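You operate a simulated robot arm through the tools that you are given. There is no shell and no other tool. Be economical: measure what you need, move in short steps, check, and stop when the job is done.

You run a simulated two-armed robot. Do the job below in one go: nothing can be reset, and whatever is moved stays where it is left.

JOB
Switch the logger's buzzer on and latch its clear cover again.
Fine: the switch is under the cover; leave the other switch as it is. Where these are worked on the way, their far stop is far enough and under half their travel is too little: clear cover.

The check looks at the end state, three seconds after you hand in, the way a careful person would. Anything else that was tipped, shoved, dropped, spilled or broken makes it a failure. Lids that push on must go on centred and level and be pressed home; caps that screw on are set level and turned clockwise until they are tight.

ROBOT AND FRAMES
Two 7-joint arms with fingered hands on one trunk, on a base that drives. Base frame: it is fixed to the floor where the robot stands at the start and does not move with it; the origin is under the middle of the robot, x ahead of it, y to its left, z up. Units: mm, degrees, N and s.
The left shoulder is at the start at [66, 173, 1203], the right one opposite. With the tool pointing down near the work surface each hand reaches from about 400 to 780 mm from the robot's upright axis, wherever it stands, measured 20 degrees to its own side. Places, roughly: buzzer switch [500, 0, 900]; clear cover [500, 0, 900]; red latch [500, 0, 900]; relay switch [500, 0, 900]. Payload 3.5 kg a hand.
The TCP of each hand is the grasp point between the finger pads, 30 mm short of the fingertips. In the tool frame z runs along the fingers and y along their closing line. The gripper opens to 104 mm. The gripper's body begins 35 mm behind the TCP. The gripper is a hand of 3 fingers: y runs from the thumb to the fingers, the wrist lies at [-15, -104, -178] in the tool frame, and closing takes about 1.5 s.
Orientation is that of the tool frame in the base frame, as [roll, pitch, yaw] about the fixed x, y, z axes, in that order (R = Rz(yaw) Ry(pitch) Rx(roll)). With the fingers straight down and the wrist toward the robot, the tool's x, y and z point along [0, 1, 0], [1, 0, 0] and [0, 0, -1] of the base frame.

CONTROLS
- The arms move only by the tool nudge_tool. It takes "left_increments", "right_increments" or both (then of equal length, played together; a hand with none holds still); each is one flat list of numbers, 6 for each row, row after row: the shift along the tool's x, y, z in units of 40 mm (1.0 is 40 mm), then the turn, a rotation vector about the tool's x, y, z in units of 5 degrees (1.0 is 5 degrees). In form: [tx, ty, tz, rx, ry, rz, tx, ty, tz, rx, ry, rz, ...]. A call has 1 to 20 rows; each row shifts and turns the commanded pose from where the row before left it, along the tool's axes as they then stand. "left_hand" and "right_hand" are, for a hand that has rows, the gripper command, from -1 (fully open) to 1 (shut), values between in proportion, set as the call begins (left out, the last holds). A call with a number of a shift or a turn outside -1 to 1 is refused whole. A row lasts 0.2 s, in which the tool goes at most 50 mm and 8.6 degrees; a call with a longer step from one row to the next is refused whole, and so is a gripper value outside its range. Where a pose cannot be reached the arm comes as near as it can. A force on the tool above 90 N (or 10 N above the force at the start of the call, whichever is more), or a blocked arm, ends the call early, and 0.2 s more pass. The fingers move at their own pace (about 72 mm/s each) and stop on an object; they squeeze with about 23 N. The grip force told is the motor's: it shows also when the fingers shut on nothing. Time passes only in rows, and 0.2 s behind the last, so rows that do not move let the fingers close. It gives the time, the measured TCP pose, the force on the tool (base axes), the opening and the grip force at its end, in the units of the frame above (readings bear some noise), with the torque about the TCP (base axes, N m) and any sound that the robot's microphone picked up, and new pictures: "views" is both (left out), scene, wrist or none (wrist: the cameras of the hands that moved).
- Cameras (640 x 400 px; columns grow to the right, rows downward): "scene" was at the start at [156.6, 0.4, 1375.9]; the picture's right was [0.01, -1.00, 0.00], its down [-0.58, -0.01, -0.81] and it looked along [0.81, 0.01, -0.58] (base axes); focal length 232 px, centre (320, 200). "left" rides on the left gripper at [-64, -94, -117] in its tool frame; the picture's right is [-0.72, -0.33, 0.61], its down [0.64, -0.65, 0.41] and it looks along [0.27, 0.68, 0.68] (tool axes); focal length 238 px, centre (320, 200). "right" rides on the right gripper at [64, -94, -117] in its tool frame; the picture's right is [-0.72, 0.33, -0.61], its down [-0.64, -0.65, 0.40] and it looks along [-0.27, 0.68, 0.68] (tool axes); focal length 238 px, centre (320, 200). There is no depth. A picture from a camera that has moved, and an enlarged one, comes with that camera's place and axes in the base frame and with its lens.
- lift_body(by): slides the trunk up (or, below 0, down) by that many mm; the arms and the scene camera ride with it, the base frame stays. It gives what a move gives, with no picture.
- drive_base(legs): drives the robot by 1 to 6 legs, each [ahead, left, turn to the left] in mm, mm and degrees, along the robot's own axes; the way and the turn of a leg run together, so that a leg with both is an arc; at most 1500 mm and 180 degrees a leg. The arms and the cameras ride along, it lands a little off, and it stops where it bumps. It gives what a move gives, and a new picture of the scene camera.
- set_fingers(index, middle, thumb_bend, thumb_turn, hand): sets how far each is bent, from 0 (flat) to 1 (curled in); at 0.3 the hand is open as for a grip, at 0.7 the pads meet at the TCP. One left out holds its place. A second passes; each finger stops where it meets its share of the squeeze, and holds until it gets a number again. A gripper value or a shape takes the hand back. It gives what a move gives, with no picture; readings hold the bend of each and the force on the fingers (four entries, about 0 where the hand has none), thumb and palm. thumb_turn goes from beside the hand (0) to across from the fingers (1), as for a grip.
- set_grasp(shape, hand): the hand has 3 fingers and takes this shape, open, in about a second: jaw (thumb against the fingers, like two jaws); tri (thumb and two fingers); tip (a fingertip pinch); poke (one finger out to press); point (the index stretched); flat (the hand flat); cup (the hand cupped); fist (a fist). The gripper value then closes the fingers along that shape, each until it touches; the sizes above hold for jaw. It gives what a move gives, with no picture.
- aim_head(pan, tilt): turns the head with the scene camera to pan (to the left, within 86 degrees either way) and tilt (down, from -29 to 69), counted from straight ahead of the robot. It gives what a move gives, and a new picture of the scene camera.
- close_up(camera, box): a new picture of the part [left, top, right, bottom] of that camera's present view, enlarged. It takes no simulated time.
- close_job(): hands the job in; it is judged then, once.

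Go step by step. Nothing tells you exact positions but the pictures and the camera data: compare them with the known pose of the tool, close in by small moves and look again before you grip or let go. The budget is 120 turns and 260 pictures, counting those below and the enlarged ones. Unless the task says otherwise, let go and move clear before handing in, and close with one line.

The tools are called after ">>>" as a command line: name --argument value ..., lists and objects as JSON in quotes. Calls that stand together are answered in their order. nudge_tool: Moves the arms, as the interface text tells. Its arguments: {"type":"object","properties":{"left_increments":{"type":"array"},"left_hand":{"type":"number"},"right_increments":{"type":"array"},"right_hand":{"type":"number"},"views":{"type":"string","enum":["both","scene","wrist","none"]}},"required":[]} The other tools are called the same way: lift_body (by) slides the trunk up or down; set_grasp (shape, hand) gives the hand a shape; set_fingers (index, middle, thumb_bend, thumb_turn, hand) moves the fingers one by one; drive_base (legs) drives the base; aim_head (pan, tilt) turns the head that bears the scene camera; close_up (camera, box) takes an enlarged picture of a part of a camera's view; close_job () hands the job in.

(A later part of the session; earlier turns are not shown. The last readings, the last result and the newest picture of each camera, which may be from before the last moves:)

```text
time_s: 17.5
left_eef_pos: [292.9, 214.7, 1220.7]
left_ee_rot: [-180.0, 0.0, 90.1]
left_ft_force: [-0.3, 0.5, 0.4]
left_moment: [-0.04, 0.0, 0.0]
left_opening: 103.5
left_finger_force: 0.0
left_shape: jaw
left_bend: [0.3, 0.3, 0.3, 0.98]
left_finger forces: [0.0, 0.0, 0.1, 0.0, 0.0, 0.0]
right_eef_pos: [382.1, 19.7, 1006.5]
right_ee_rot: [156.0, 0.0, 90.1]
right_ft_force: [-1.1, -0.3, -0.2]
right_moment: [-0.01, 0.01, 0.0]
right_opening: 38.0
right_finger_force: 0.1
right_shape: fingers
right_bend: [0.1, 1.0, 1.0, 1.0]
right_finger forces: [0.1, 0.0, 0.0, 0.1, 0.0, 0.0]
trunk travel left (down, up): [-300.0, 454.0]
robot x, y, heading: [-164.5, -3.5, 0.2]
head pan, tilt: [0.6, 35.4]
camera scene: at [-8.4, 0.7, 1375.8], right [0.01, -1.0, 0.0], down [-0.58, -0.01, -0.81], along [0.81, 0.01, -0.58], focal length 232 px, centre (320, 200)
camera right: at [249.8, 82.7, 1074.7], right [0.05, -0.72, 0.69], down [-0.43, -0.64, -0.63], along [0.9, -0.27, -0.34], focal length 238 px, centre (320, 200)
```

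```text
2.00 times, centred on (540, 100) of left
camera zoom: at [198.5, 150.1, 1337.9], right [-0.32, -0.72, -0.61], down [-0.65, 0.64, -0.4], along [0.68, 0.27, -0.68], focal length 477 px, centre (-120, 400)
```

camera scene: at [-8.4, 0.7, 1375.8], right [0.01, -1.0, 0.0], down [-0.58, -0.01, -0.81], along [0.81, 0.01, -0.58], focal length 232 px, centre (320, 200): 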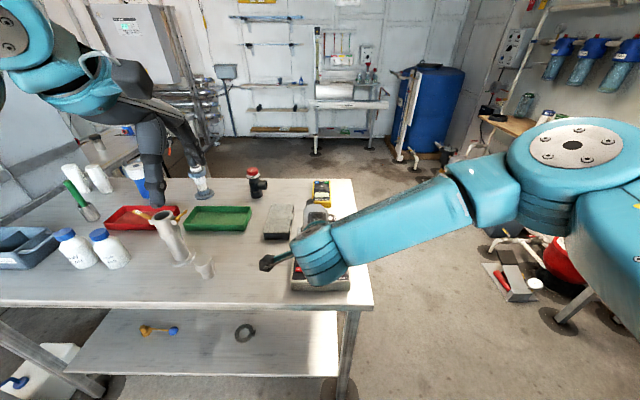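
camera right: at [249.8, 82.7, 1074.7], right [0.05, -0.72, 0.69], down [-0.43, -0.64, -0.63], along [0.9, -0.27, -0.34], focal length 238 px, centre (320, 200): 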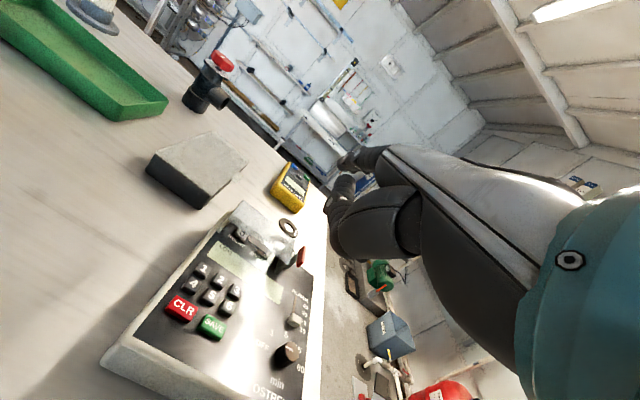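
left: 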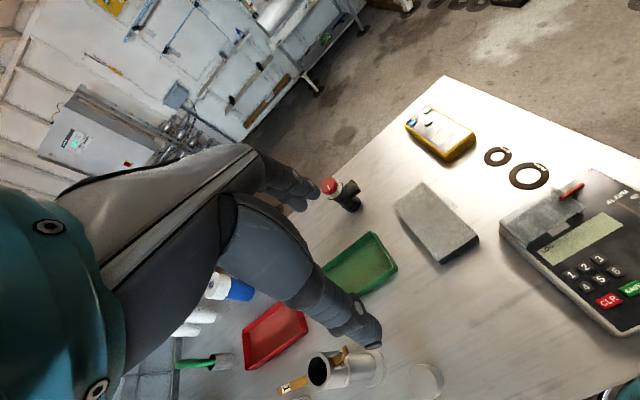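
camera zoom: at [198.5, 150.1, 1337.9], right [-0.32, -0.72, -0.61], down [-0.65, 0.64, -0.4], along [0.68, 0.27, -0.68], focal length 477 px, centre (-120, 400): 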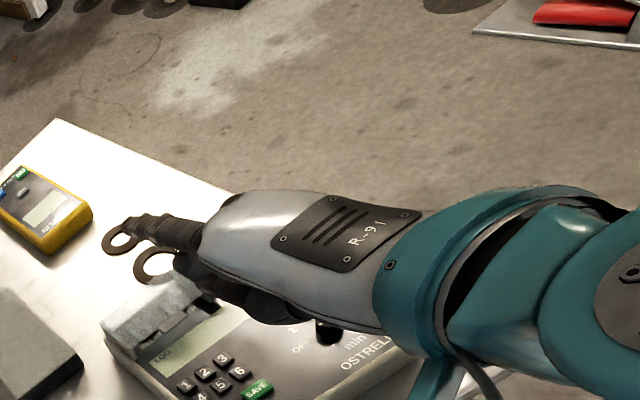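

The index now points almost horizontally. I'll bend it to 0.3 so it points about 45° down-forward, and look again.

>>> set_fingers --hand "right" --index 0.3

>>> close_up --camera "right" --box '[200, 100, 440, 260]'

>>> close_up --camera "left" --box '[440, 60, 600, 200]'

>>> close_up --camera "scene" --box '[250, 180, 380, 300]'

```text
time_s: 18.5
left_eef_pos: [293.6, 213.8, 1221.9]
left_ee_rot: [179.9, 0.0, 90.1]
left_ft_force: [0.5, 0.2, 0.7]
left_moment: [0.01, -0.01, 0.01]
left_opening: 103.5
left_finger_force: 0.1
left_shape: jaw
left_bend: [0.3, 0.3, 0.3, 0.98]
left_finger forces: [0.0, 0.0, 0.0, 0.0, 0.1, 0.1]
right_eef_pos: [380.6, 18.9, 1007.4]
right_ee_rot: [156.0, 0.0, 90.0]
right_ft_force: [0.1, 0.3, -0.1]
right_moment: [-0.01, -0.01, 0.01]
right_opening: 28.6
right_finger_force: 0.1
right_shape: fingers
right_bend: [0.28, 1.0, 0.99, 1.0]
right_finger forces: [0.1, 0.0, 0.1, 0.0, 0.0, 0.0]
trunk travel left (down, up): [-300.0, 454.0]
robot x, y, heading: [-163.1, -2.7, 0.4]
head pan, tilt: [0.6, 35.4]
```

```text
2.50 times, centred on (320, 180) of right
camera zoom: at [249.0, 82.6, 1075.1], right [0.05, -0.72, 0.69], down [-0.43, -0.64, -0.64], along [0.9, -0.27, -0.34], focal length 596 px, centre (320, 250)
```

zoom: 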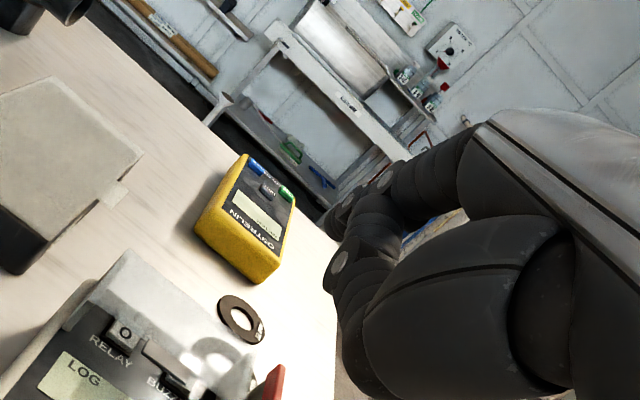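

```text
2.86 times, centred on (520, 130) of left
camera zoom: at [198.0, 149.9, 1338.1], right [-0.32, -0.72, -0.61], down [-0.65, 0.64, -0.4], along [0.68, 0.27, -0.68], focal length 681 px, centre (-251, 400)
```

zoom: 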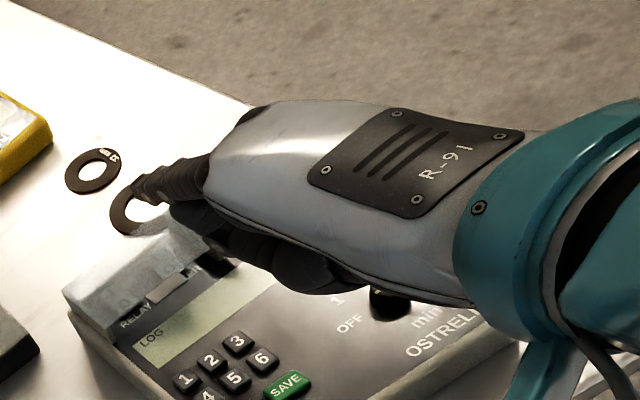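

```text
3.33 times, centred on (315, 240) of scene
camera zoom: at [-8.9, 0.5, 1375.9], right [0.01, -1.0, 0.0], down [-0.58, -0.01, -0.82], along [0.81, 0.01, -0.58], focal length 774 px, centre (337, 67)
```

zoom: 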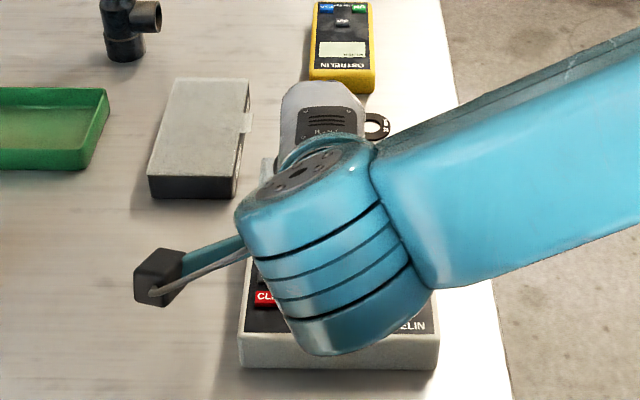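

The curled thumb would block a lift from beneath the tab. Instead I'll use the left hand turned sideways to pinch the tab by its side edges and swing the cover up. First I'll retract the right hand and yaw the left hand 90° with a tip grasp.

>>> set_grasp --hand "left" --shape "tip"

>>> nudge_tool --right_increments '[0, -0.3, -0.95, 0, 0, 0, 0, -0.3, -0.95, 0, 0, 0, 0, -0.3, -0.95, 0, 0, 0, -1, 0, 0, 0.8, 0, 0, -1, 0, 0, 0.8, 0, 0, -1, 0, 0, 0.8, 0, 0, -1, 0, 0, 0.8, 0, 0, -1, 0, 0, 0.8, 0, 0, -1, 0, 0, 0.8, 0, 0, 0, 0, 0, 0, 0, 0, 0, 0, 0, 0, 0, 0, 0, 0, 0, 0, 0, 0, 0, 0, 0, 0, 0, 0, 0, 0, 0, 0, 0, 0, 0, 0, 0, 0, 0, 0, 0, 0, 0, 0, 0, 0, 0, 0, 0, 0, 0, 0, 0, 0, 0, 0, 0, 0]' --left_increments '[0, 0, 0, 0, 0, 1, 0, 0, 0, 0, 0, 1, 0, 0, 0, 0, 0, 1, 0, 0, 0, 0, 0, 1, 0, 0, 0, 0, 0, 1, 0, 0, 0, 0, 0, 1, 0, 0, 0, 0, 0, 1, 0, 0, 0, 0, 0, 1, 0, 0, 0, 0, 0, 1, 0, 0, 0, 0, 0, 1, 0, 0, 0, 0, 0, 1, 0, 0, 0, 0, 0, 1, 0, 0, 0, 0, 0, 1, 0, 0, 0, 0, 0, 1, 0, 0, 0, 0, 0, 1, 0, 0, 0, 0, 0, 1, 0, 0, 0, 0, 0, 1, 0, 0, 0, 0, 0, 1]' --views "both"

```text
time_s: 19.4
left_eef_pos: [292.4, 213.8, 1220.6]
left_ee_rot: [179.9, 0.0, 90.1]
left_ft_force: [0.8, -0.6, 0.6]
left_moment: [-0.01, -0.04, 0.01]
left_opening: 103.7
left_finger_force: 0.0
left_shape: tip
left_bend: [0.3, 0.98, 0.3, 0.98]
left_finger forces: [0.0, 0.0, 0.1, 0.0, 0.0, 0.1]
right_eef_pos: [381.7, 19.6, 1006.8]
right_ee_rot: [155.9, 0.1, 90.0]
right_ft_force: [0.4, -0.7, -0.4]
right_moment: [0.02, 0.0, 0.0]
right_opening: 28.4
right_finger_force: 0.1
right_shape: fingers
right_bend: [0.28, 1.0, 0.99, 1.0]
right_finger forces: [0.1, 0.0, 0.1, 0.0, 0.0, 0.0]
trunk travel left (down, up): [-300.0, 454.0]
robot x, y, heading: [-163.2, 4.4, 0.3]
head pan, tilt: [0.6, 35.4]
```

```text
time_s: 23.2
left_eef_pos: [293.4, 214.5, 1220.4]
left_ee_rot: [-180.0, 0.0, 0.0]
left_ft_force: [0.2, 0.2, 0.4]
left_moment: [0.0, -0.03, 0.0]
left_opening: 103.6
left_finger_force: 0.1
left_shape: tip
left_bend: [0.3, 0.98, 0.3, 0.98]
left_finger forces: [0.1, 0.0, 0.0, 0.0, 0.0, 0.0]
right_eef_pos: [303.8, -219.7, 1098.6]
right_ee_rot: [-180.0, 0.0, 90.2]
right_ft_force: [0.3, -0.7, 0.3]
right_moment: [0.01, 0.01, -0.01]
right_opening: 28.2
right_finger_force: 0.1
right_shape: fingers
right_bend: [0.28, 1.0, 0.99, 1.0]
right_finger forces: [0.1, 0.0, 0.0, 0.1, 0.0, 0.0]
trunk travel left (down, up): [-300.0, 454.0]
robot x, y, heading: [-165.1, -0.3, 0.2]
head pan, tilt: [0.6, 35.4]
camera scene: at [-8.8, 0.5, 1375.9], right [0.01, -1.0, 0.0], down [-0.58, -0.01, -0.81], along [0.81, 0.01, -0.58], focal length 232 px, centre (320, 200)
camera right: at [210.5, -157.0, 1214.2], right [0.33, -0.72, 0.61], down [-0.65, -0.64, -0.4], along [0.68, -0.27, -0.68], focal length 238 px, centre (320, 200)
camera left: at [228.7, 308.1, 1338.1], right [-0.72, 0.33, -0.61], down [0.64, 0.65, -0.4], along [0.27, -0.68, -0.68], focal length 238 px, centre (320, 200)
```

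scene: 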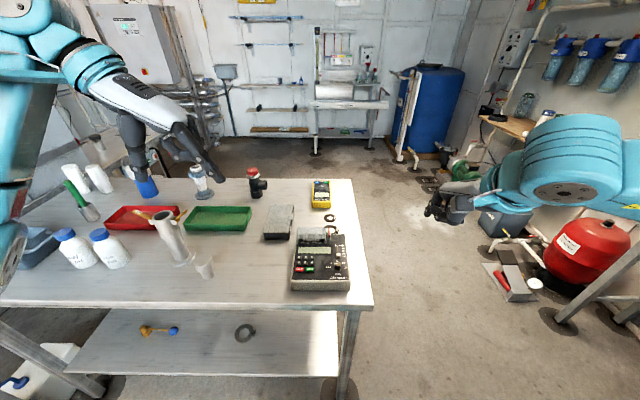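
right: 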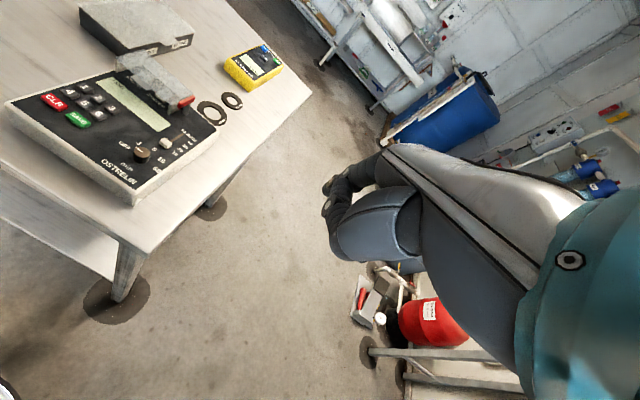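
left: 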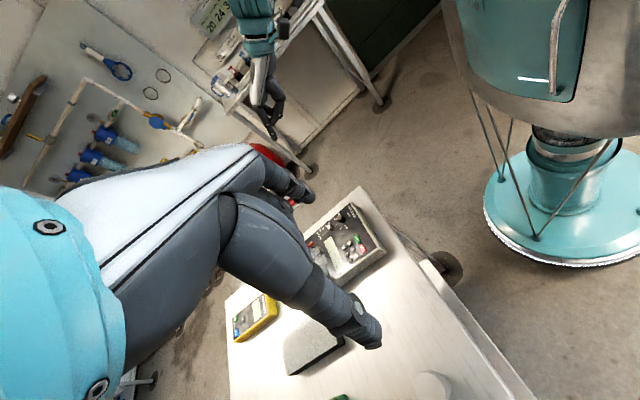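

The left hand is yawed with the thumb and index open. I'll move it above the tab.

>>> nudge_tool --left_increments '[0.45, 0.57, 0.66, 0, 0, 0, 0.45, 0.57, 0.66, 0, 0, 0, 0.45, 0.57, 0.66, 0, 0, 0, 0.45, 0.57, 0.66, 0, 0, 0, 0.45, 0.57, 0.66, 0, 0, 0, 0.45, 0.57, 0.66, 0, 0, 0, 0.45, 0.57, 0.66, 0, 0, 0, 0.45, 0.57, 0.66, 0, 0, 0]' --views "wrist"

>>> close_up --camera "scene" --box '[270, 190, 370, 270]'

>>> close_up --camera "right" --box '[60, 20, 260, 160]'

```text
time_s: 25.0
left_eef_pos: [438.4, 32.3, 1008.2]
left_ee_rot: [-180.0, -0.1, 0.1]
left_ft_force: [0.2, 0.0, -0.8]
left_moment: [-0.02, 0.02, 0.04]
left_opening: 103.8
left_finger_force: 0.0
left_shape: tip
left_bend: [0.3, 0.98, 0.3, 0.98]
left_finger forces: [0.1, 0.0, 0.0, 0.1, 0.0, 0.1]
right_eef_pos: [303.5, -220.0, 1098.1]
right_ee_rot: [180.0, 0.0, 90.1]
right_ft_force: [0.7, -0.3, 0.2]
right_moment: [0.04, -0.01, 0.0]
right_opening: 28.2
right_finger_force: 0.0
right_shape: fingers
right_bend: [0.28, 1.0, 0.99, 1.0]
right_finger forces: [0.0, 0.1, 0.1, 0.0, 0.0, 0.0]
trunk travel left (down, up): [-300.0, 454.0]
robot x, y, heading: [-166.5, 1.6, 0.3]
head pan, tilt: [0.6, 35.4]
camera left: at [372.9, 125.5, 1125.4], right [-0.72, 0.33, -0.61], down [0.64, 0.65, -0.4], along [0.27, -0.68, -0.68], focal length 238 px, centre (320, 200)
```

left: 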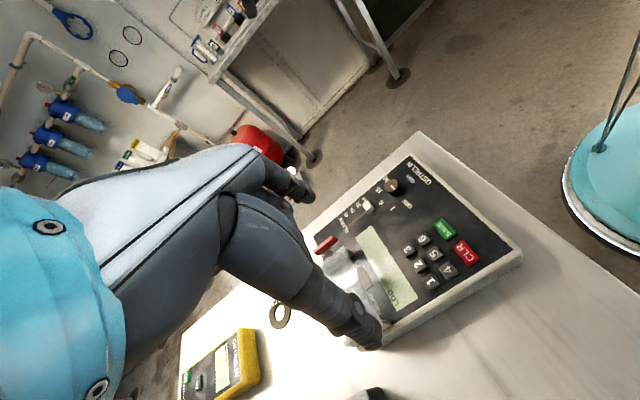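

```text
5.00 times, centred on (320, 230) of scene
camera zoom: at [-8.6, -0.3, 1375.8], right [0.01, -1.0, 0.0], down [-0.58, -0.01, -0.81], along [0.81, 0.01, -0.58], focal length 1161 px, centre (320, 50)
```

zoom: 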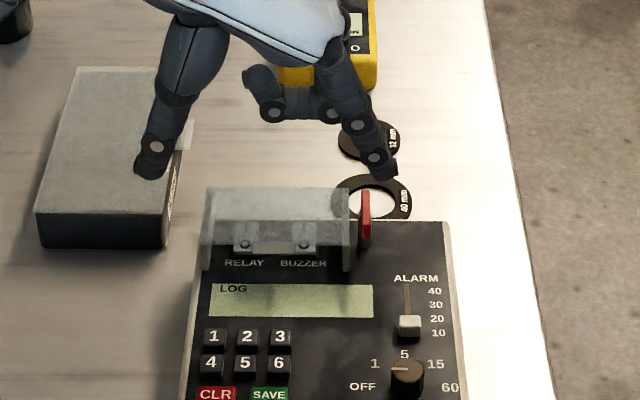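

```text
2.86 times, centred on (160, 90) of right
camera zoom: at [210.8, -157.7, 1214.0], right [0.33, -0.72, 0.61], down [-0.65, -0.64, -0.41], along [0.68, -0.27, -0.68], focal length 681 px, centre (777, 514)
```

zoom: 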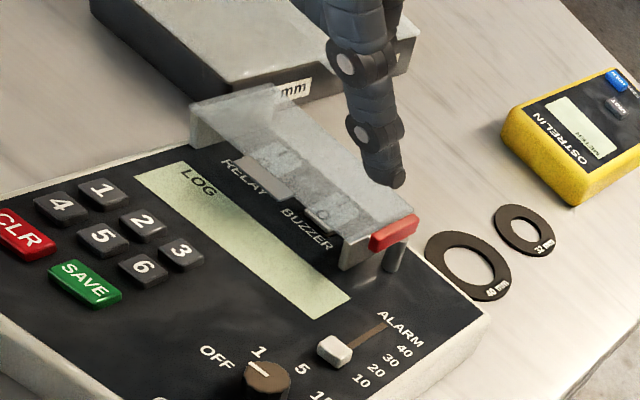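

Thumb and index straddle the tab nicely. The tab spans about x 448–456, y 18–41, z about 915. I'll narrow the opening, shift forward 6 mm and go down part way, then check.

>>> nudge_tool --left_increments '[0.15, 0.05, 0, 0, 0, 0, 0, 0, 0.4, 0, 0, 0, 0, 0, 0.4, 0, 0, 0, 0, 0, 0.4, 0, 0, 0, 0, 0, 0, 0, 0, 0]' --left_hand 0 --views "none"

>>> close_up --camera "scene" --box '[280, 205, 360, 265]'

>>> close_up --camera "right" --box '[80, 30, 220, 130]'

>>> close_up --camera "left" --box '[260, 180, 460, 340]'

```text
time_s: 26.2
left_eef_pos: [443.8, 30.1, 962.1]
left_ee_rot: [180.0, 0.0, 0.1]
left_ft_force: [-0.1, -1.0, -0.3]
left_moment: [0.01, 0.0, -0.02]
left_opening: 52.6
left_finger_force: 0.1
left_shape: tip
left_bend: [0.73, 0.98, 0.69, 1.0]
left_finger forces: [0.0, 0.0, 0.1, 0.0, 0.0, 0.0]
right_eef_pos: [303.0, -219.7, 1098.1]
right_ee_rot: [179.9, -0.1, 90.0]
right_ft_force: [0.3, 0.2, -1.1]
right_moment: [0.03, 0.02, 0.03]
right_opening: 28.3
right_finger_force: 0.0
right_shape: fingers
right_bend: [0.28, 1.0, 0.99, 1.0]
right_finger forces: [0.0, 0.0, 0.0, 0.0, 0.0, 0.1]
trunk travel left (down, up): [-300.0, 454.0]
robot x, y, heading: [-164.5, -1.4, 0.3]
head pan, tilt: [0.6, 35.4]
```

```text
6.67 times, centred on (320, 235) of scene
camera zoom: at [-8.9, 0.5, 1375.9], right [0.01, -1.0, 0.0], down [-0.58, -0.01, -0.82], along [0.81, 0.01, -0.58], focal length 1548 px, centre (320, -33)
```

zoom: 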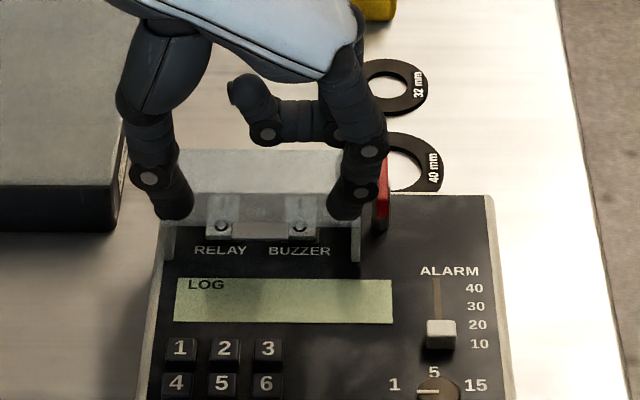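

```text
4.00 times, centred on (150, 80) of right
camera zoom: at [210.5, -157.0, 1214.2], right [0.33, -0.72, 0.61], down [-0.65, -0.64, -0.4], along [0.68, -0.27, -0.68], focal length 953 px, centre (1000, 680)
```

zoom: 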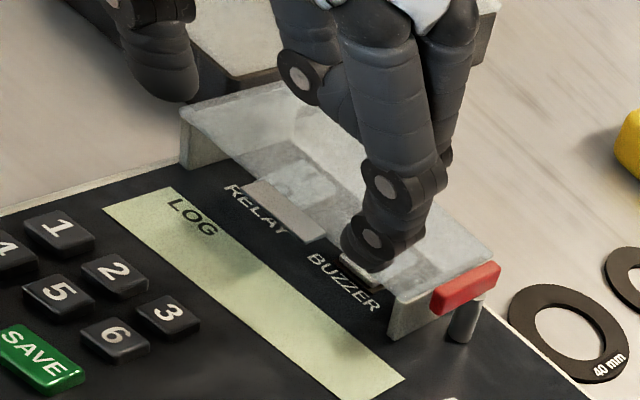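

```text
2.50 times, centred on (360, 260) of left
camera zoom: at [378.4, 124.1, 1078.9], right [-0.72, 0.32, -0.61], down [0.64, 0.65, -0.4], along [0.27, -0.68, -0.68], focal length 596 px, centre (220, 50)
```

zoom: 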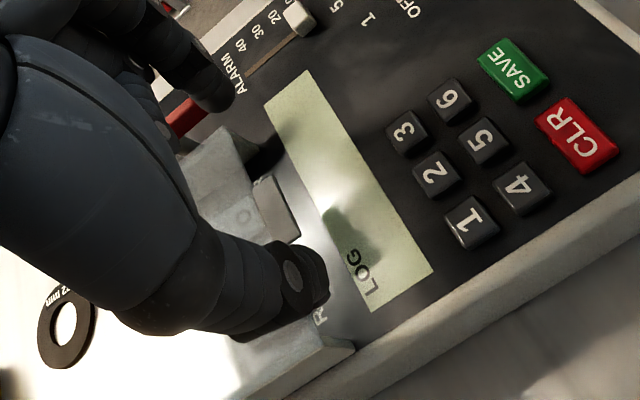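

The tips are at about z 928, straddling the tab just in front of the cover. I'll go down 19 mm and close partly.

>>> nudge_tool --left_increments '[0, 0, 0.25, 0, 0, 0, 0, 0, 0.22, 0, 0, 0, 0, 0, 0, 0, 0, 0]' --views "none"

>>> nudge_tool --left_increments '[0, 0, 0, 0, 0, 0, 0, 0, 0, 0, 0, 0]' --left_hand 0.35 --views "none"

>>> close_up --camera "scene" --box '[280, 205, 360, 265]'

>>> close_up --camera "right" --box '[80, 30, 220, 130]'

>>> close_up --camera "left" --box '[260, 180, 460, 340]'

```text
time_s: 27.0
left_eef_pos: [442.5, 32.2, 943.2]
left_ee_rot: [179.9, 0.0, 0.1]
left_ft_force: [0.5, 0.2, 0.0]
left_moment: [-0.01, 0.01, 0.0]
left_opening: 52.6
left_finger_force: 0.1
left_shape: tip
left_bend: [0.73, 0.98, 0.69, 1.0]
left_finger forces: [0.0, 0.0, 0.1, 0.1, 0.1, 0.0]
right_eef_pos: [303.5, -219.7, 1098.1]
right_ee_rot: [-180.0, 0.0, 89.9]
right_ft_force: [0.5, -0.6, 0.0]
right_moment: [0.0, 0.01, 0.01]
right_opening: 28.5
right_finger_force: 0.0
right_shape: fingers
right_bend: [0.28, 1.0, 0.99, 1.0]
right_finger forces: [0.0, 0.0, 0.1, 0.1, 0.0, 0.1]
trunk travel left (down, up): [-300.0, 454.0]
robot x, y, heading: [-169.6, -1.0, -0.0]
head pan, tilt: [0.6, 35.4]
```

```text
time_s: 27.6
left_eef_pos: [442.9, 31.2, 941.9]
left_ee_rot: [179.9, 0.0, 0.1]
left_ft_force: [-0.3, 0.0, -0.2]
left_moment: [0.02, 0.01, -0.02]
left_opening: 34.5
left_finger_force: 0.1
left_shape: tip
left_bend: [0.73, 0.98, 0.73, 1.0]
left_finger forces: [0.0, 0.1, 0.1, 0.0, 0.0, 0.0]
right_eef_pos: [304.0, -219.6, 1098.1]
right_ee_rot: [180.0, 0.0, 90.0]
right_ft_force: [0.5, 0.9, -0.6]
right_moment: [-0.04, -0.02, 0.02]
right_opening: 28.4
right_finger_force: 0.0
right_shape: fingers
right_bend: [0.28, 1.0, 0.99, 1.0]
right_finger forces: [0.0, 0.0, 0.0, 0.0, 0.0, 0.0]
trunk travel left (down, up): [-300.0, 454.0]
robot x, y, heading: [-165.4, -5.2, -0.2]
head pan, tilt: [0.6, 35.4]
```

```text
6.67 times, centred on (320, 235) of scene
camera zoom: at [-8.8, 0.5, 1375.9], right [0.01, -1.0, 0.0], down [-0.58, -0.01, -0.81], along [0.81, 0.01, -0.58], focal length 1548 px, centre (320, -33)
```

zoom: 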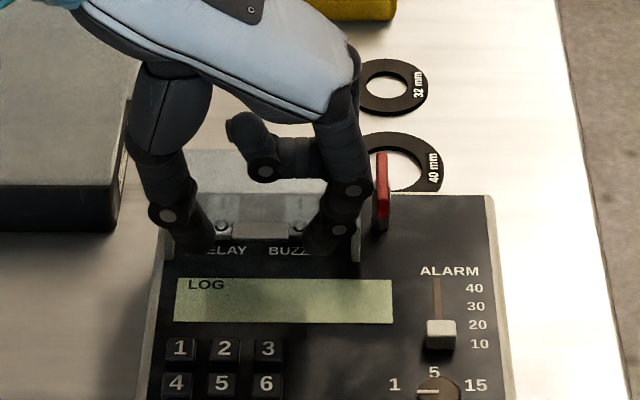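

```text
4.00 times, centred on (150, 80) of right
camera zoom: at [210.5, -157.0, 1214.2], right [0.33, -0.72, 0.61], down [-0.65, -0.64, -0.4], along [0.68, -0.27, -0.68], focal length 953 px, centre (1000, 680)
```

zoom: 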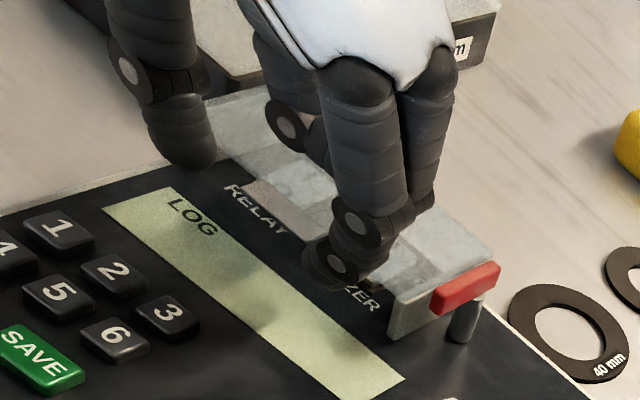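

```text
2.50 times, centred on (360, 260) of left
camera zoom: at [377.8, 125.3, 1059.9], right [-0.72, 0.32, -0.61], down [0.64, 0.65, -0.4], along [0.27, -0.68, -0.68], focal length 596 px, centre (220, 50)
```

zoom: 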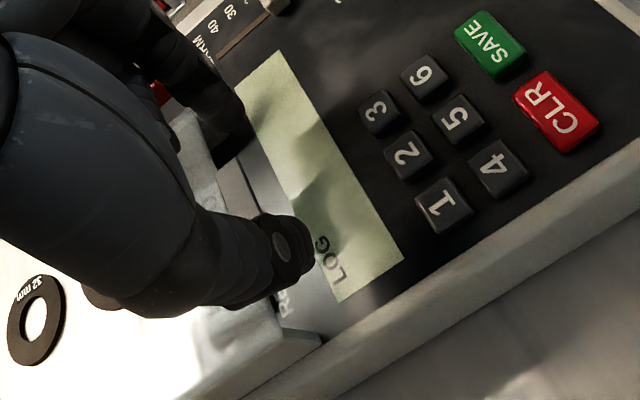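

Everything is lined up. I'll ease 3 mm forward and close on the tab.

>>> nudge_tool --left_increments '[0.08, 0, 0, 0, 0, 0, 0, 0, 0, 0, 0, 0, 0, 0, 0, 0, 0, 0, 0, 0, 0, 0, 0, 0, 0, 0, 0, 0, 0, 0]' --left_hand 1 --views "none"

>>> close_up --camera "scene" --box '[280, 205, 360, 265]'

>>> close_up --camera "right" --box '[80, 30, 220, 130]'

```text
time_s: 28.8
left_eef_pos: [445.4, 30.9, 943.4]
left_ee_rot: [179.8, 0.0, 0.1]
left_ft_force: [-0.8, -0.9, 1.3]
left_moment: [-0.01, 0.02, 0.0]
left_opening: 3.1
left_finger_force: 22.9
left_shape: tip
left_bend: [0.67, 1.0, 0.7, 1.0]
left_finger forces: [21.0, 0.1, 0.0, 0.1, 20.7, 0.1]
right_eef_pos: [302.0, -220.6, 1098.1]
right_ee_rot: [179.9, 0.0, 89.9]
right_ft_force: [0.7, 0.3, 0.7]
right_moment: [0.01, 0.01, 0.0]
right_opening: 28.1
right_finger_force: 0.1
right_shape: fingers
right_bend: [0.28, 1.0, 0.99, 1.0]
right_finger forces: [0.1, 0.0, 0.1, 0.1, 0.0, 0.1]
trunk travel left (down, up): [-300.0, 454.0]
robot x, y, heading: [-165.2, 0.7, 0.0]
head pan, tilt: [0.6, 35.4]
```

```text
6.67 times, centred on (320, 235) of scene
camera zoom: at [-9.2, 0.4, 1375.9], right [0.01, -1.0, 0.0], down [-0.58, -0.01, -0.82], along [0.82, 0.01, -0.58], focal length 1548 px, centre (320, -33)
```

zoom: 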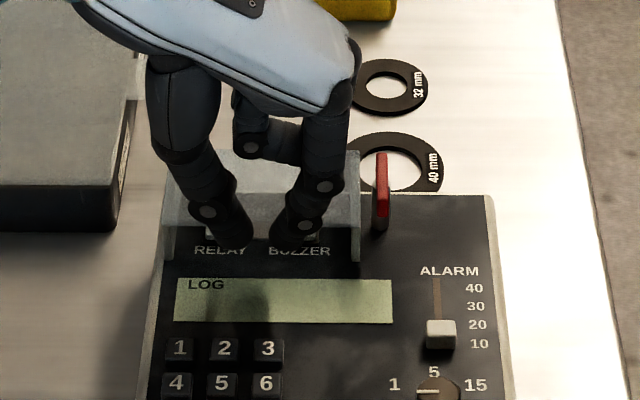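

```text
4.00 times, centred on (150, 80) of right
camera zoom: at [210.2, -157.0, 1214.3], right [0.33, -0.72, 0.61], down [-0.65, -0.64, -0.4], along [0.68, -0.27, -0.68], focal length 953 px, centre (1000, 680)
```

zoom: 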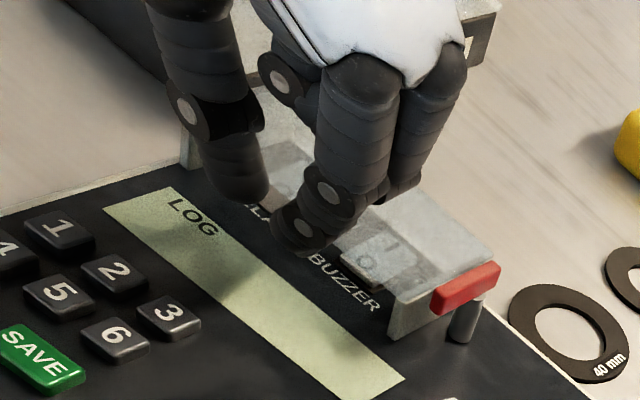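

Both fingers are pressing at about 21 N on the tab's edges. I'll lift the first part of the arc and check.

>>> nudge_tool --left_increments '[0.05, 0, -0.14, 0, 0, 0, 0.07, 0, -0.14, 0, 0, 0, 0.09, 0, -0.13, 0, 0, 0]' --views "none"

>>> close_up --camera "scene" --box '[280, 205, 360, 265]'

>>> close_up --camera "right" --box '[80, 30, 220, 130]'

```text
time_s: 29.6
left_eef_pos: [452.1, 30.0, 959.7]
left_ee_rot: [180.0, 0.1, 0.1]
left_ft_force: [-12.1, -0.2, 3.5]
left_moment: [-0.11, 0.35, -0.02]
left_opening: 2.8
left_finger_force: 22.8
left_shape: tip
left_bend: [0.68, 1.0, 0.7, 1.0]
left_finger forces: [24.0, 0.0, 0.0, 0.0, 21.6, 0.0]
right_eef_pos: [302.2, -219.7, 1099.2]
right_ee_rot: [179.8, 0.0, 90.0]
right_ft_force: [-0.8, -0.3, 0.8]
right_moment: [0.03, 0.02, 0.01]
right_opening: 28.7
right_finger_force: 0.0
right_shape: fingers
right_bend: [0.28, 1.0, 0.99, 1.0]
right_finger forces: [0.0, 0.1, 0.0, 0.0, 0.0, 0.0]
trunk travel left (down, up): [-300.0, 454.0]
robot x, y, heading: [-166.3, 0.6, 0.2]
head pan, tilt: [0.6, 35.4]
```

```text
6.67 times, centred on (320, 235) of scene
camera zoom: at [-10.5, 0.3, 1376.1], right [0.01, -1.0, 0.0], down [-0.58, -0.01, -0.82], along [0.82, 0.01, -0.58], focal length 1548 px, centre (320, -33)
```

zoom: 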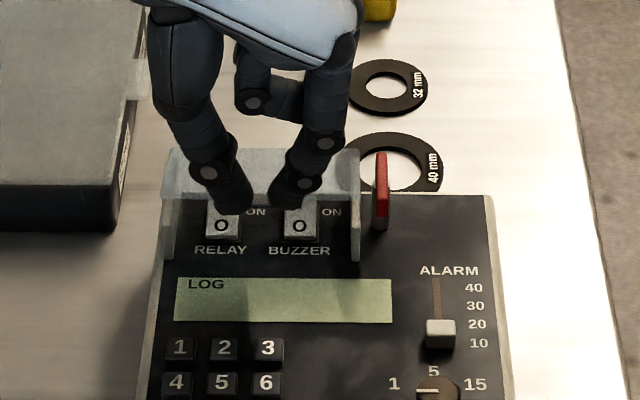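

```text
4.00 times, centred on (150, 80) of right
camera zoom: at [209.1, -157.1, 1214.7], right [0.33, -0.72, 0.61], down [-0.65, -0.64, -0.41], along [0.69, -0.27, -0.68], focal length 953 px, centre (1000, 680)
```

zoom: 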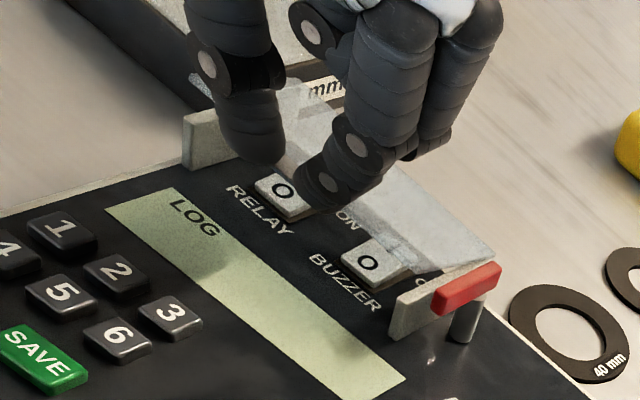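

The cover is a flat plate hinged at its far edge and it's rising. The hinge sits higher than I assumed, so I'll adjust the arc and continue.

>>> nudge_tool --left_increments '[0.0, 0, -0.19, 0, 0, 0, 0.08, 0, -0.19, 0, 0, 0, 0.14, 0, -0.15, 0, 0, 0, 0.18, 0, -0.12, 0, 0, 0]' --views "none"

>>> close_up --camera "scene" --box '[280, 195, 360, 255]'

>>> close_up --camera "right" --box '[80, 20, 220, 120]'

```text
time_s: 30.6
left_eef_pos: [456.1, 33.3, 979.5]
left_ee_rot: [180.0, 0.0, 0.1]
left_ft_force: [1.1, -0.3, -0.2]
left_moment: [-0.02, -0.02, -0.01]
left_opening: 2.9
left_finger_force: 23.2
left_shape: tip
left_bend: [0.71, 1.0, 0.72, 1.0]
left_finger forces: [0.0, 0.0, 0.1, 0.0, 0.1, 0.1]
left hand out of reach, approached as far as the arm can: row 2, 3, 4
right_eef_pos: [303.8, -220.5, 1098.3]
right_ee_rot: [180.0, 0.1, 90.0]
right_ft_force: [0.1, -0.1, 0.5]
right_moment: [0.01, 0.0, -0.02]
right_opening: 28.1
right_finger_force: 0.0
right_shape: fingers
right_bend: [0.28, 1.0, 0.99, 1.0]
right_finger forces: [0.1, 0.1, 0.0, 0.0, 0.0, 0.1]
trunk travel left (down, up): [-300.0, 454.0]
robot x, y, heading: [-162.8, -1.6, 0.1]
head pan, tilt: [0.6, 35.4]
```

```text
6.67 times, centred on (320, 225) of scene
camera zoom: at [-8.9, 0.5, 1375.9], right [0.01, -1.0, 0.0], down [-0.58, -0.01, -0.82], along [0.81, 0.01, -0.58], focal length 1548 px, centre (320, 33)
```

zoom: 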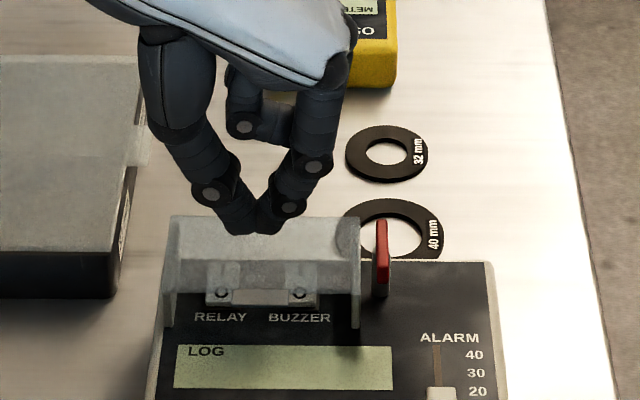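

```text
4.00 times, centred on (150, 70) of right
camera zoom: at [210.5, -156.9, 1214.2], right [0.33, -0.72, 0.61], down [-0.65, -0.64, -0.4], along [0.68, -0.27, -0.68], focal length 953 px, centre (1000, 720)
```

zoom: 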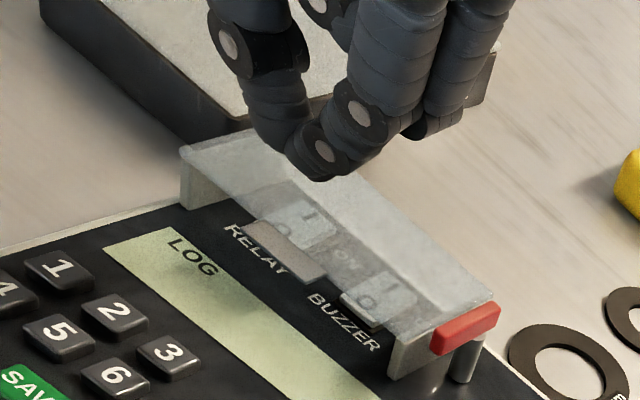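

The tab slipped out and the cover fell shut; the left arm also hit a reach limit in this yaw. I'll raise the hand, turn the base to the right so the left arm works on its natural side, and regrip deeper so the inward-slanted fingertips cradle the tab from below.

>>> nudge_tool --left_increments '[-0.5, 0, -0.3, 0, 0, 0, -0.5, 0, -0.6, 0, 0, 0, -0.5, 0, -0.6, 0, 0, 0]' --left_hand 0 --views "none"

>>> drive_base --legs '[[0, 0, -25]]'

```text
time_s: 31.4
left_eef_pos: [395.2, 33.1, 1039.2]
left_ee_rot: [179.9, -0.1, 0.1]
left_ft_force: [0.1, 0.0, -0.9]
left_moment: [0.0, 0.0, -0.02]
left_opening: 51.7
left_finger_force: 0.0
left_shape: tip
left_bend: [0.73, 0.98, 0.7, 1.0]
left_finger forces: [0.0, 0.0, 0.0, 0.0, 0.0, 0.1]
right_eef_pos: [303.4, -219.7, 1097.7]
right_ee_rot: [179.9, 0.1, 90.0]
right_ft_force: [-0.3, -0.1, -0.5]
right_moment: [0.0, 0.0, 0.03]
right_opening: 28.3
right_finger_force: 0.0
right_shape: fingers
right_bend: [0.28, 1.0, 0.99, 1.0]
right_finger forces: [0.1, 0.0, 0.1, 0.0, 0.1, 0.0]
trunk travel left (down, up): [-300.0, 454.0]
robot x, y, heading: [-164.4, 0.7, 0.1]
head pan, tilt: [0.6, 35.4]
```

```text
time_s: 33.0
left_eef_pos: [359.3, -205.3, 1039.6]
left_ee_rot: [179.9, 0.0, -24.5]
left_ft_force: [0.1, 0.2, -0.4]
left_moment: [0.02, 0.02, 0.02]
left_opening: 51.4
left_finger_force: 0.0
left_shape: tip
left_bend: [0.73, 0.98, 0.7, 1.0]
left_finger forces: [0.1, 0.0, 0.1, 0.0, 0.1, 0.0]
right_eef_pos: [168.4, -395.7, 1098.4]
right_ee_rot: [-180.0, 0.0, 65.4]
right_ft_force: [0.3, 0.4, -0.5]
right_moment: [0.03, 0.02, 0.01]
right_opening: 28.1
right_finger_force: 0.0
right_shape: fingers
right_bend: [0.28, 1.0, 0.99, 1.0]
right_finger forces: [0.0, 0.1, 0.0, 0.1, 0.1, 0.1]
trunk travel left (down, up): [-300.0, 454.0]
robot x, y, heading: [-163.7, 0.2, -24.6]
head pan, tilt: [0.6, 35.4]
camera scene: at [-22.8, -65.2, 1375.9], right [-0.41, -0.91, 0.0], down [-0.53, 0.24, -0.82], along [0.74, -0.33, -0.58], focal length 232 px, centre (320, 200)
```

scene: 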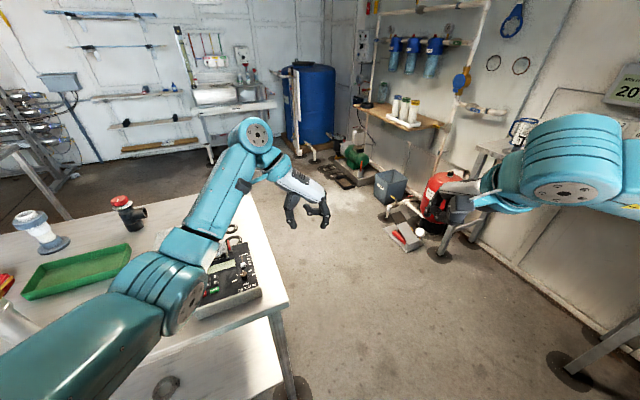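

Now I'll bring the left hand back to yaw 0 above the tab, and the right hand back to its viewing spot.

>>> nudge_tool --left_increments '[0, 0, 0, 0, 0, -0.98, 0, 0, 0, 0, 0, -0.98, 0, 0, 0, 0, 0, -0.98, 0, 0, 0, 0, 0, -0.98, 0, 0, 0, 0, 0, -0.98, 0.307, -0.843, 0, 0, 0, 0, 0.307, -0.843, 0, 0, 0, 0, 0.307, -0.843, 0, 0, 0, 0, 0.307, -0.843, 0, 0, 0, 0, 0.307, -0.843, 0, 0, 0, 0, 0.307, -0.843, 0.5, 0, 0, 0, 0.307, -0.843, 0.5, 0, 0, 0]' --right_increments '[0, 0, 0, 0, 0, -0.98, 0, 0, 0, 0, 0, -0.98, 0, 0, 0, 0, 0, -0.98, 0, 0, 0, 0, 0, -0.98, 0, 0, 0, 0, 0, -0.98, 0.63, 0.48, 0, 0, 0, 0, 0.63, 0.48, 0, 0, 0, 0, 0.63, 0.48, 0, 0, 0, 0, 0.63, 0.48, 0, 0, 0, 0, 0.63, 0.48, 0, 0, 0, 0, 0.63, 0.48, 0, 0, 0, 0, 0.63, 0.48, 0, 0, 0, 0]' --views "none"

>>> aim_head --pan 24 --tilt 40

>>> close_up --camera "right" --box '[60, 20, 260, 160]'

```text
time_s: 35.6
left_eef_pos: [444.6, 35.0, 998.4]
left_ee_rot: [179.9, 0.0, 0.0]
left_ft_force: [-0.2, 0.2, 0.5]
left_moment: [0.0, -0.04, 0.0]
left_opening: 51.9
left_finger_force: 0.1
left_shape: tip
left_bend: [0.73, 0.98, 0.7, 1.0]
left_finger forces: [0.0, 0.0, 0.1, 0.1, 0.0, 0.0]
right_eef_pos: [304.9, -219.8, 1099.3]
right_ee_rot: [180.0, 0.1, 89.9]
right_ft_force: [-0.7, 0.4, -0.2]
right_moment: [0.02, 0.0, -0.01]
right_opening: 28.5
right_finger_force: 0.1
right_shape: fingers
right_bend: [0.28, 1.0, 0.99, 1.0]
right_finger forces: [0.0, 0.0, 0.0, 0.1, 0.1, 0.0]
trunk travel left (down, up): [-300.0, 454.0]
robot x, y, heading: [-165.3, -1.7, -24.3]
head pan, tilt: [0.6, 35.4]
```

```text
time_s: 36.5
left_eef_pos: [445.2, 33.5, 998.4]
left_ee_rot: [180.0, 0.0, 0.0]
left_ft_force: [0.0, -0.5, -0.4]
left_moment: [-0.04, 0.01, 0.01]
left_opening: 51.7
left_finger_force: 0.0
left_shape: tip
left_bend: [0.73, 0.98, 0.7, 1.0]
left_finger forces: [0.0, 0.0, 0.0, 0.1, 0.0, 0.0]
right_eef_pos: [304.6, -221.2, 1099.0]
right_ee_rot: [-180.0, -0.1, 90.0]
right_ft_force: [-0.1, 0.3, -0.2]
right_moment: [0.01, -0.02, -0.02]
right_opening: 28.3
right_finger_force: 0.1
right_shape: fingers
right_bend: [0.28, 1.0, 0.99, 1.0]
right_finger forces: [0.0, 0.1, 0.0, 0.0, 0.0, 0.1]
trunk travel left (down, up): [-300.0, 454.0]
robot x, y, heading: [-164.1, -1.4, -24.7]
head pan, tilt: [24.0, 40.0]
camera scene: at [-17.9, -30.2, 1369.0], right [-0.01, -1.0, 0.0], down [-0.64, 0.01, -0.77], along [0.77, -0.01, -0.64], focal length 232 px, centre (320, 200)
```

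scene: 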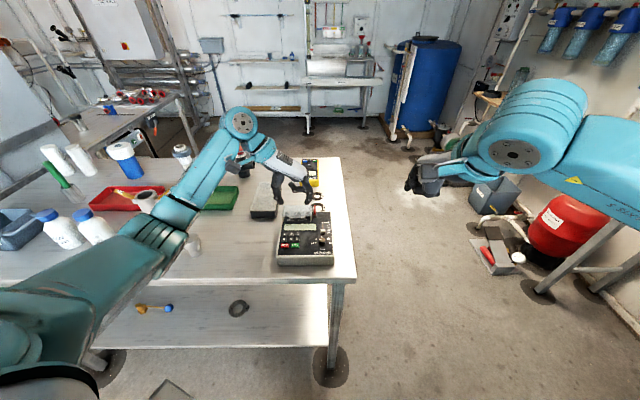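

```text
2.86 times, centred on (160, 90) of right
camera zoom: at [211.7, -157.6, 1215.0], right [0.32, -0.72, 0.61], down [-0.65, -0.64, -0.4], along [0.68, -0.27, -0.68], focal length 681 px, centre (777, 514)
```

zoom: 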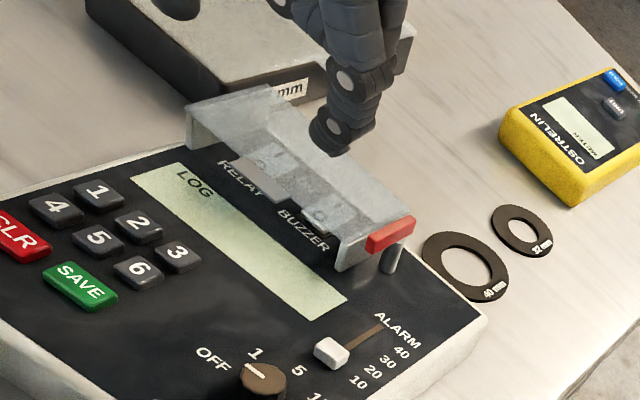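

I'll lower to about 7 mm deeper than before and close on the tab.

>>> nudge_tool --left_increments '[0, 0.08, 0.4, 0, 0, 0, 0, 0, 0.5, 0, 0, 0, 0, 0, 0.5, 0, 0, 0, 0.0, 0, 0.15, 0, 0, 0, 0, 0, 0, 0, 0, 0]' --left_hand 0 --views "none"

>>> close_up --camera "right" --box '[80, 30, 220, 130]'

>>> close_up --camera "scene" --box '[265, 175, 345, 245]'

```text
time_s: 37.7
left_eef_pos: [445.0, 28.8, 936.9]
left_ee_rot: [179.9, 0.0, 0.0]
left_ft_force: [-0.7, 0.3, -0.1]
left_moment: [0.02, 0.03, 0.03]
left_opening: 51.7
left_finger_force: 0.1
left_shape: tip
left_bend: [0.73, 0.98, 0.7, 1.0]
left_finger forces: [0.0, 0.1, 0.1, 0.1, 0.1, 0.0]
right_eef_pos: [304.5, -220.4, 1099.4]
right_ee_rot: [-180.0, 0.0, 89.9]
right_ft_force: [0.2, 0.4, 0.1]
right_moment: [0.01, 0.01, 0.0]
right_opening: 28.3
right_finger_force: 0.0
right_shape: fingers
right_bend: [0.28, 1.0, 0.99, 1.0]
right_finger forces: [0.0, 0.1, 0.0, 0.0, 0.1, 0.1]
trunk travel left (down, up): [-300.0, 454.0]
robot x, y, heading: [-165.0, -2.5, -24.6]
head pan, tilt: [24.0, 40.0]
```

```text
4.00 times, centred on (150, 80) of right
camera zoom: at [211.8, -157.4, 1215.0], right [0.32, -0.72, 0.61], down [-0.65, -0.64, -0.4], along [0.68, -0.27, -0.68], focal length 953 px, centre (1000, 680)
```

zoom: 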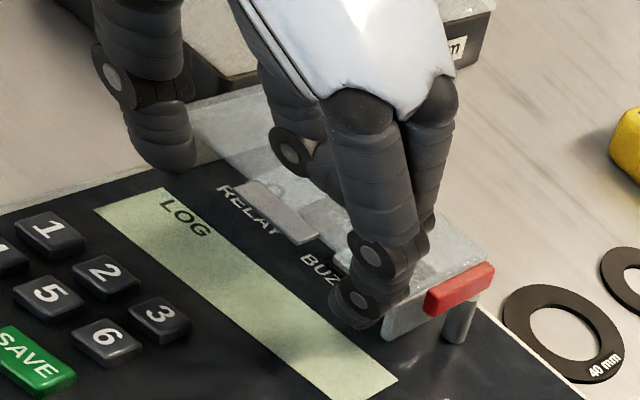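

```text
5.71 times, centred on (305, 210) of scene
camera zoom: at [-17.9, -30.1, 1368.9], right [-0.01, -1.0, 0.0], down [-0.64, 0.01, -0.77], along [0.77, -0.01, -0.64], focal length 1327 px, centre (406, 143)
```

zoom: 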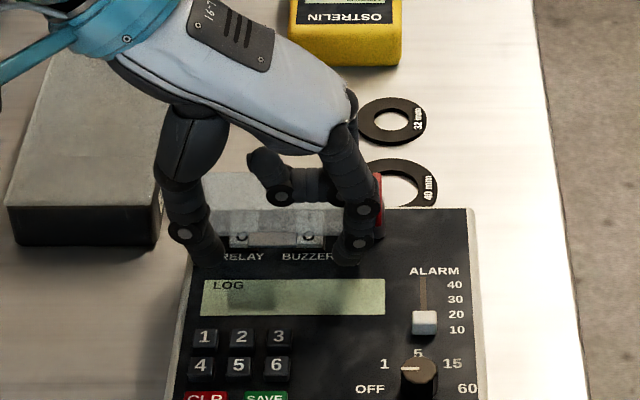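

Positioned on either side of the tab. I'll ease forward and close.

>>> nudge_tool --left_increments '[0.1, -0.03, 0.02, 0, 0, 0, 0, 0, 0, 0, 0, 0, 0, 0, 0, 0, 0, 0, 0, 0, 0, 0, 0, 0, 0, 0, 0, 0, 0, 0]' --left_hand 1 --views "none"

>>> close_up --camera "right" --box '[80, 30, 220, 130]'

>>> close_up --camera "scene" --box '[265, 175, 345, 245]'

```text
time_s: 38.9
left_eef_pos: [445.2, 28.4, 937.1]
left_ee_rot: [-179.9, -0.1, -0.1]
left_ft_force: [-11.6, -3.3, 1.1]
left_moment: [-0.09, 0.27, -0.05]
left_opening: 12.3
left_finger_force: 23.3
left_shape: tip
left_bend: [0.72, 1.0, 0.81, 1.0]
left_finger forces: [0.0, 0.0, 0.1, 0.1, 0.0, 0.1]
right_eef_pos: [303.8, -221.5, 1099.2]
right_ee_rot: [179.9, 0.0, 89.9]
right_ft_force: [-0.1, -0.8, 0.4]
right_moment: [-0.01, 0.06, -0.02]
right_opening: 28.7
right_finger_force: 0.0
right_shape: fingers
right_bend: [0.28, 1.0, 0.99, 1.0]
right_finger forces: [0.0, 0.0, 0.1, 0.0, 0.1, 0.0]
trunk travel left (down, up): [-300.0, 454.0]
robot x, y, heading: [-166.8, -2.0, -24.6]
head pan, tilt: [24.0, 40.0]
```

```text
4.00 times, centred on (150, 80) of right
camera zoom: at [210.4, -157.9, 1215.4], right [0.32, -0.72, 0.61], down [-0.65, -0.64, -0.41], along [0.68, -0.27, -0.68], focal length 953 px, centre (1000, 680)
```

zoom: 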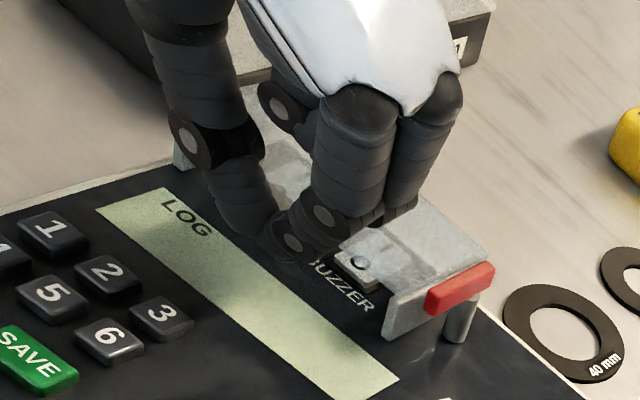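

```text
5.71 times, centred on (305, 210) of scene
camera zoom: at [-19.5, -30.6, 1369.1], right [-0.01, -1.0, 0.0], down [-0.64, 0.01, -0.77], along [0.77, -0.01, -0.64], focal length 1327 px, centre (406, 143)
```

zoom: 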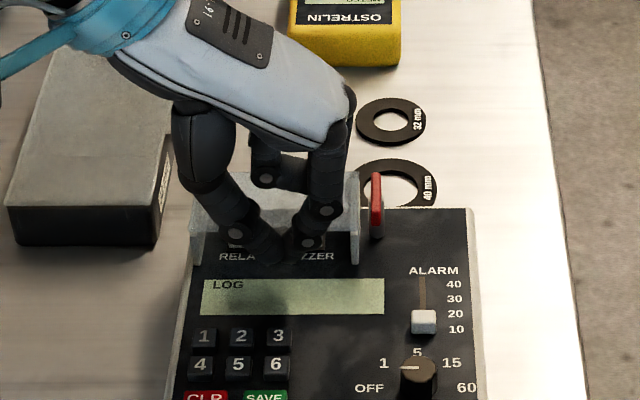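

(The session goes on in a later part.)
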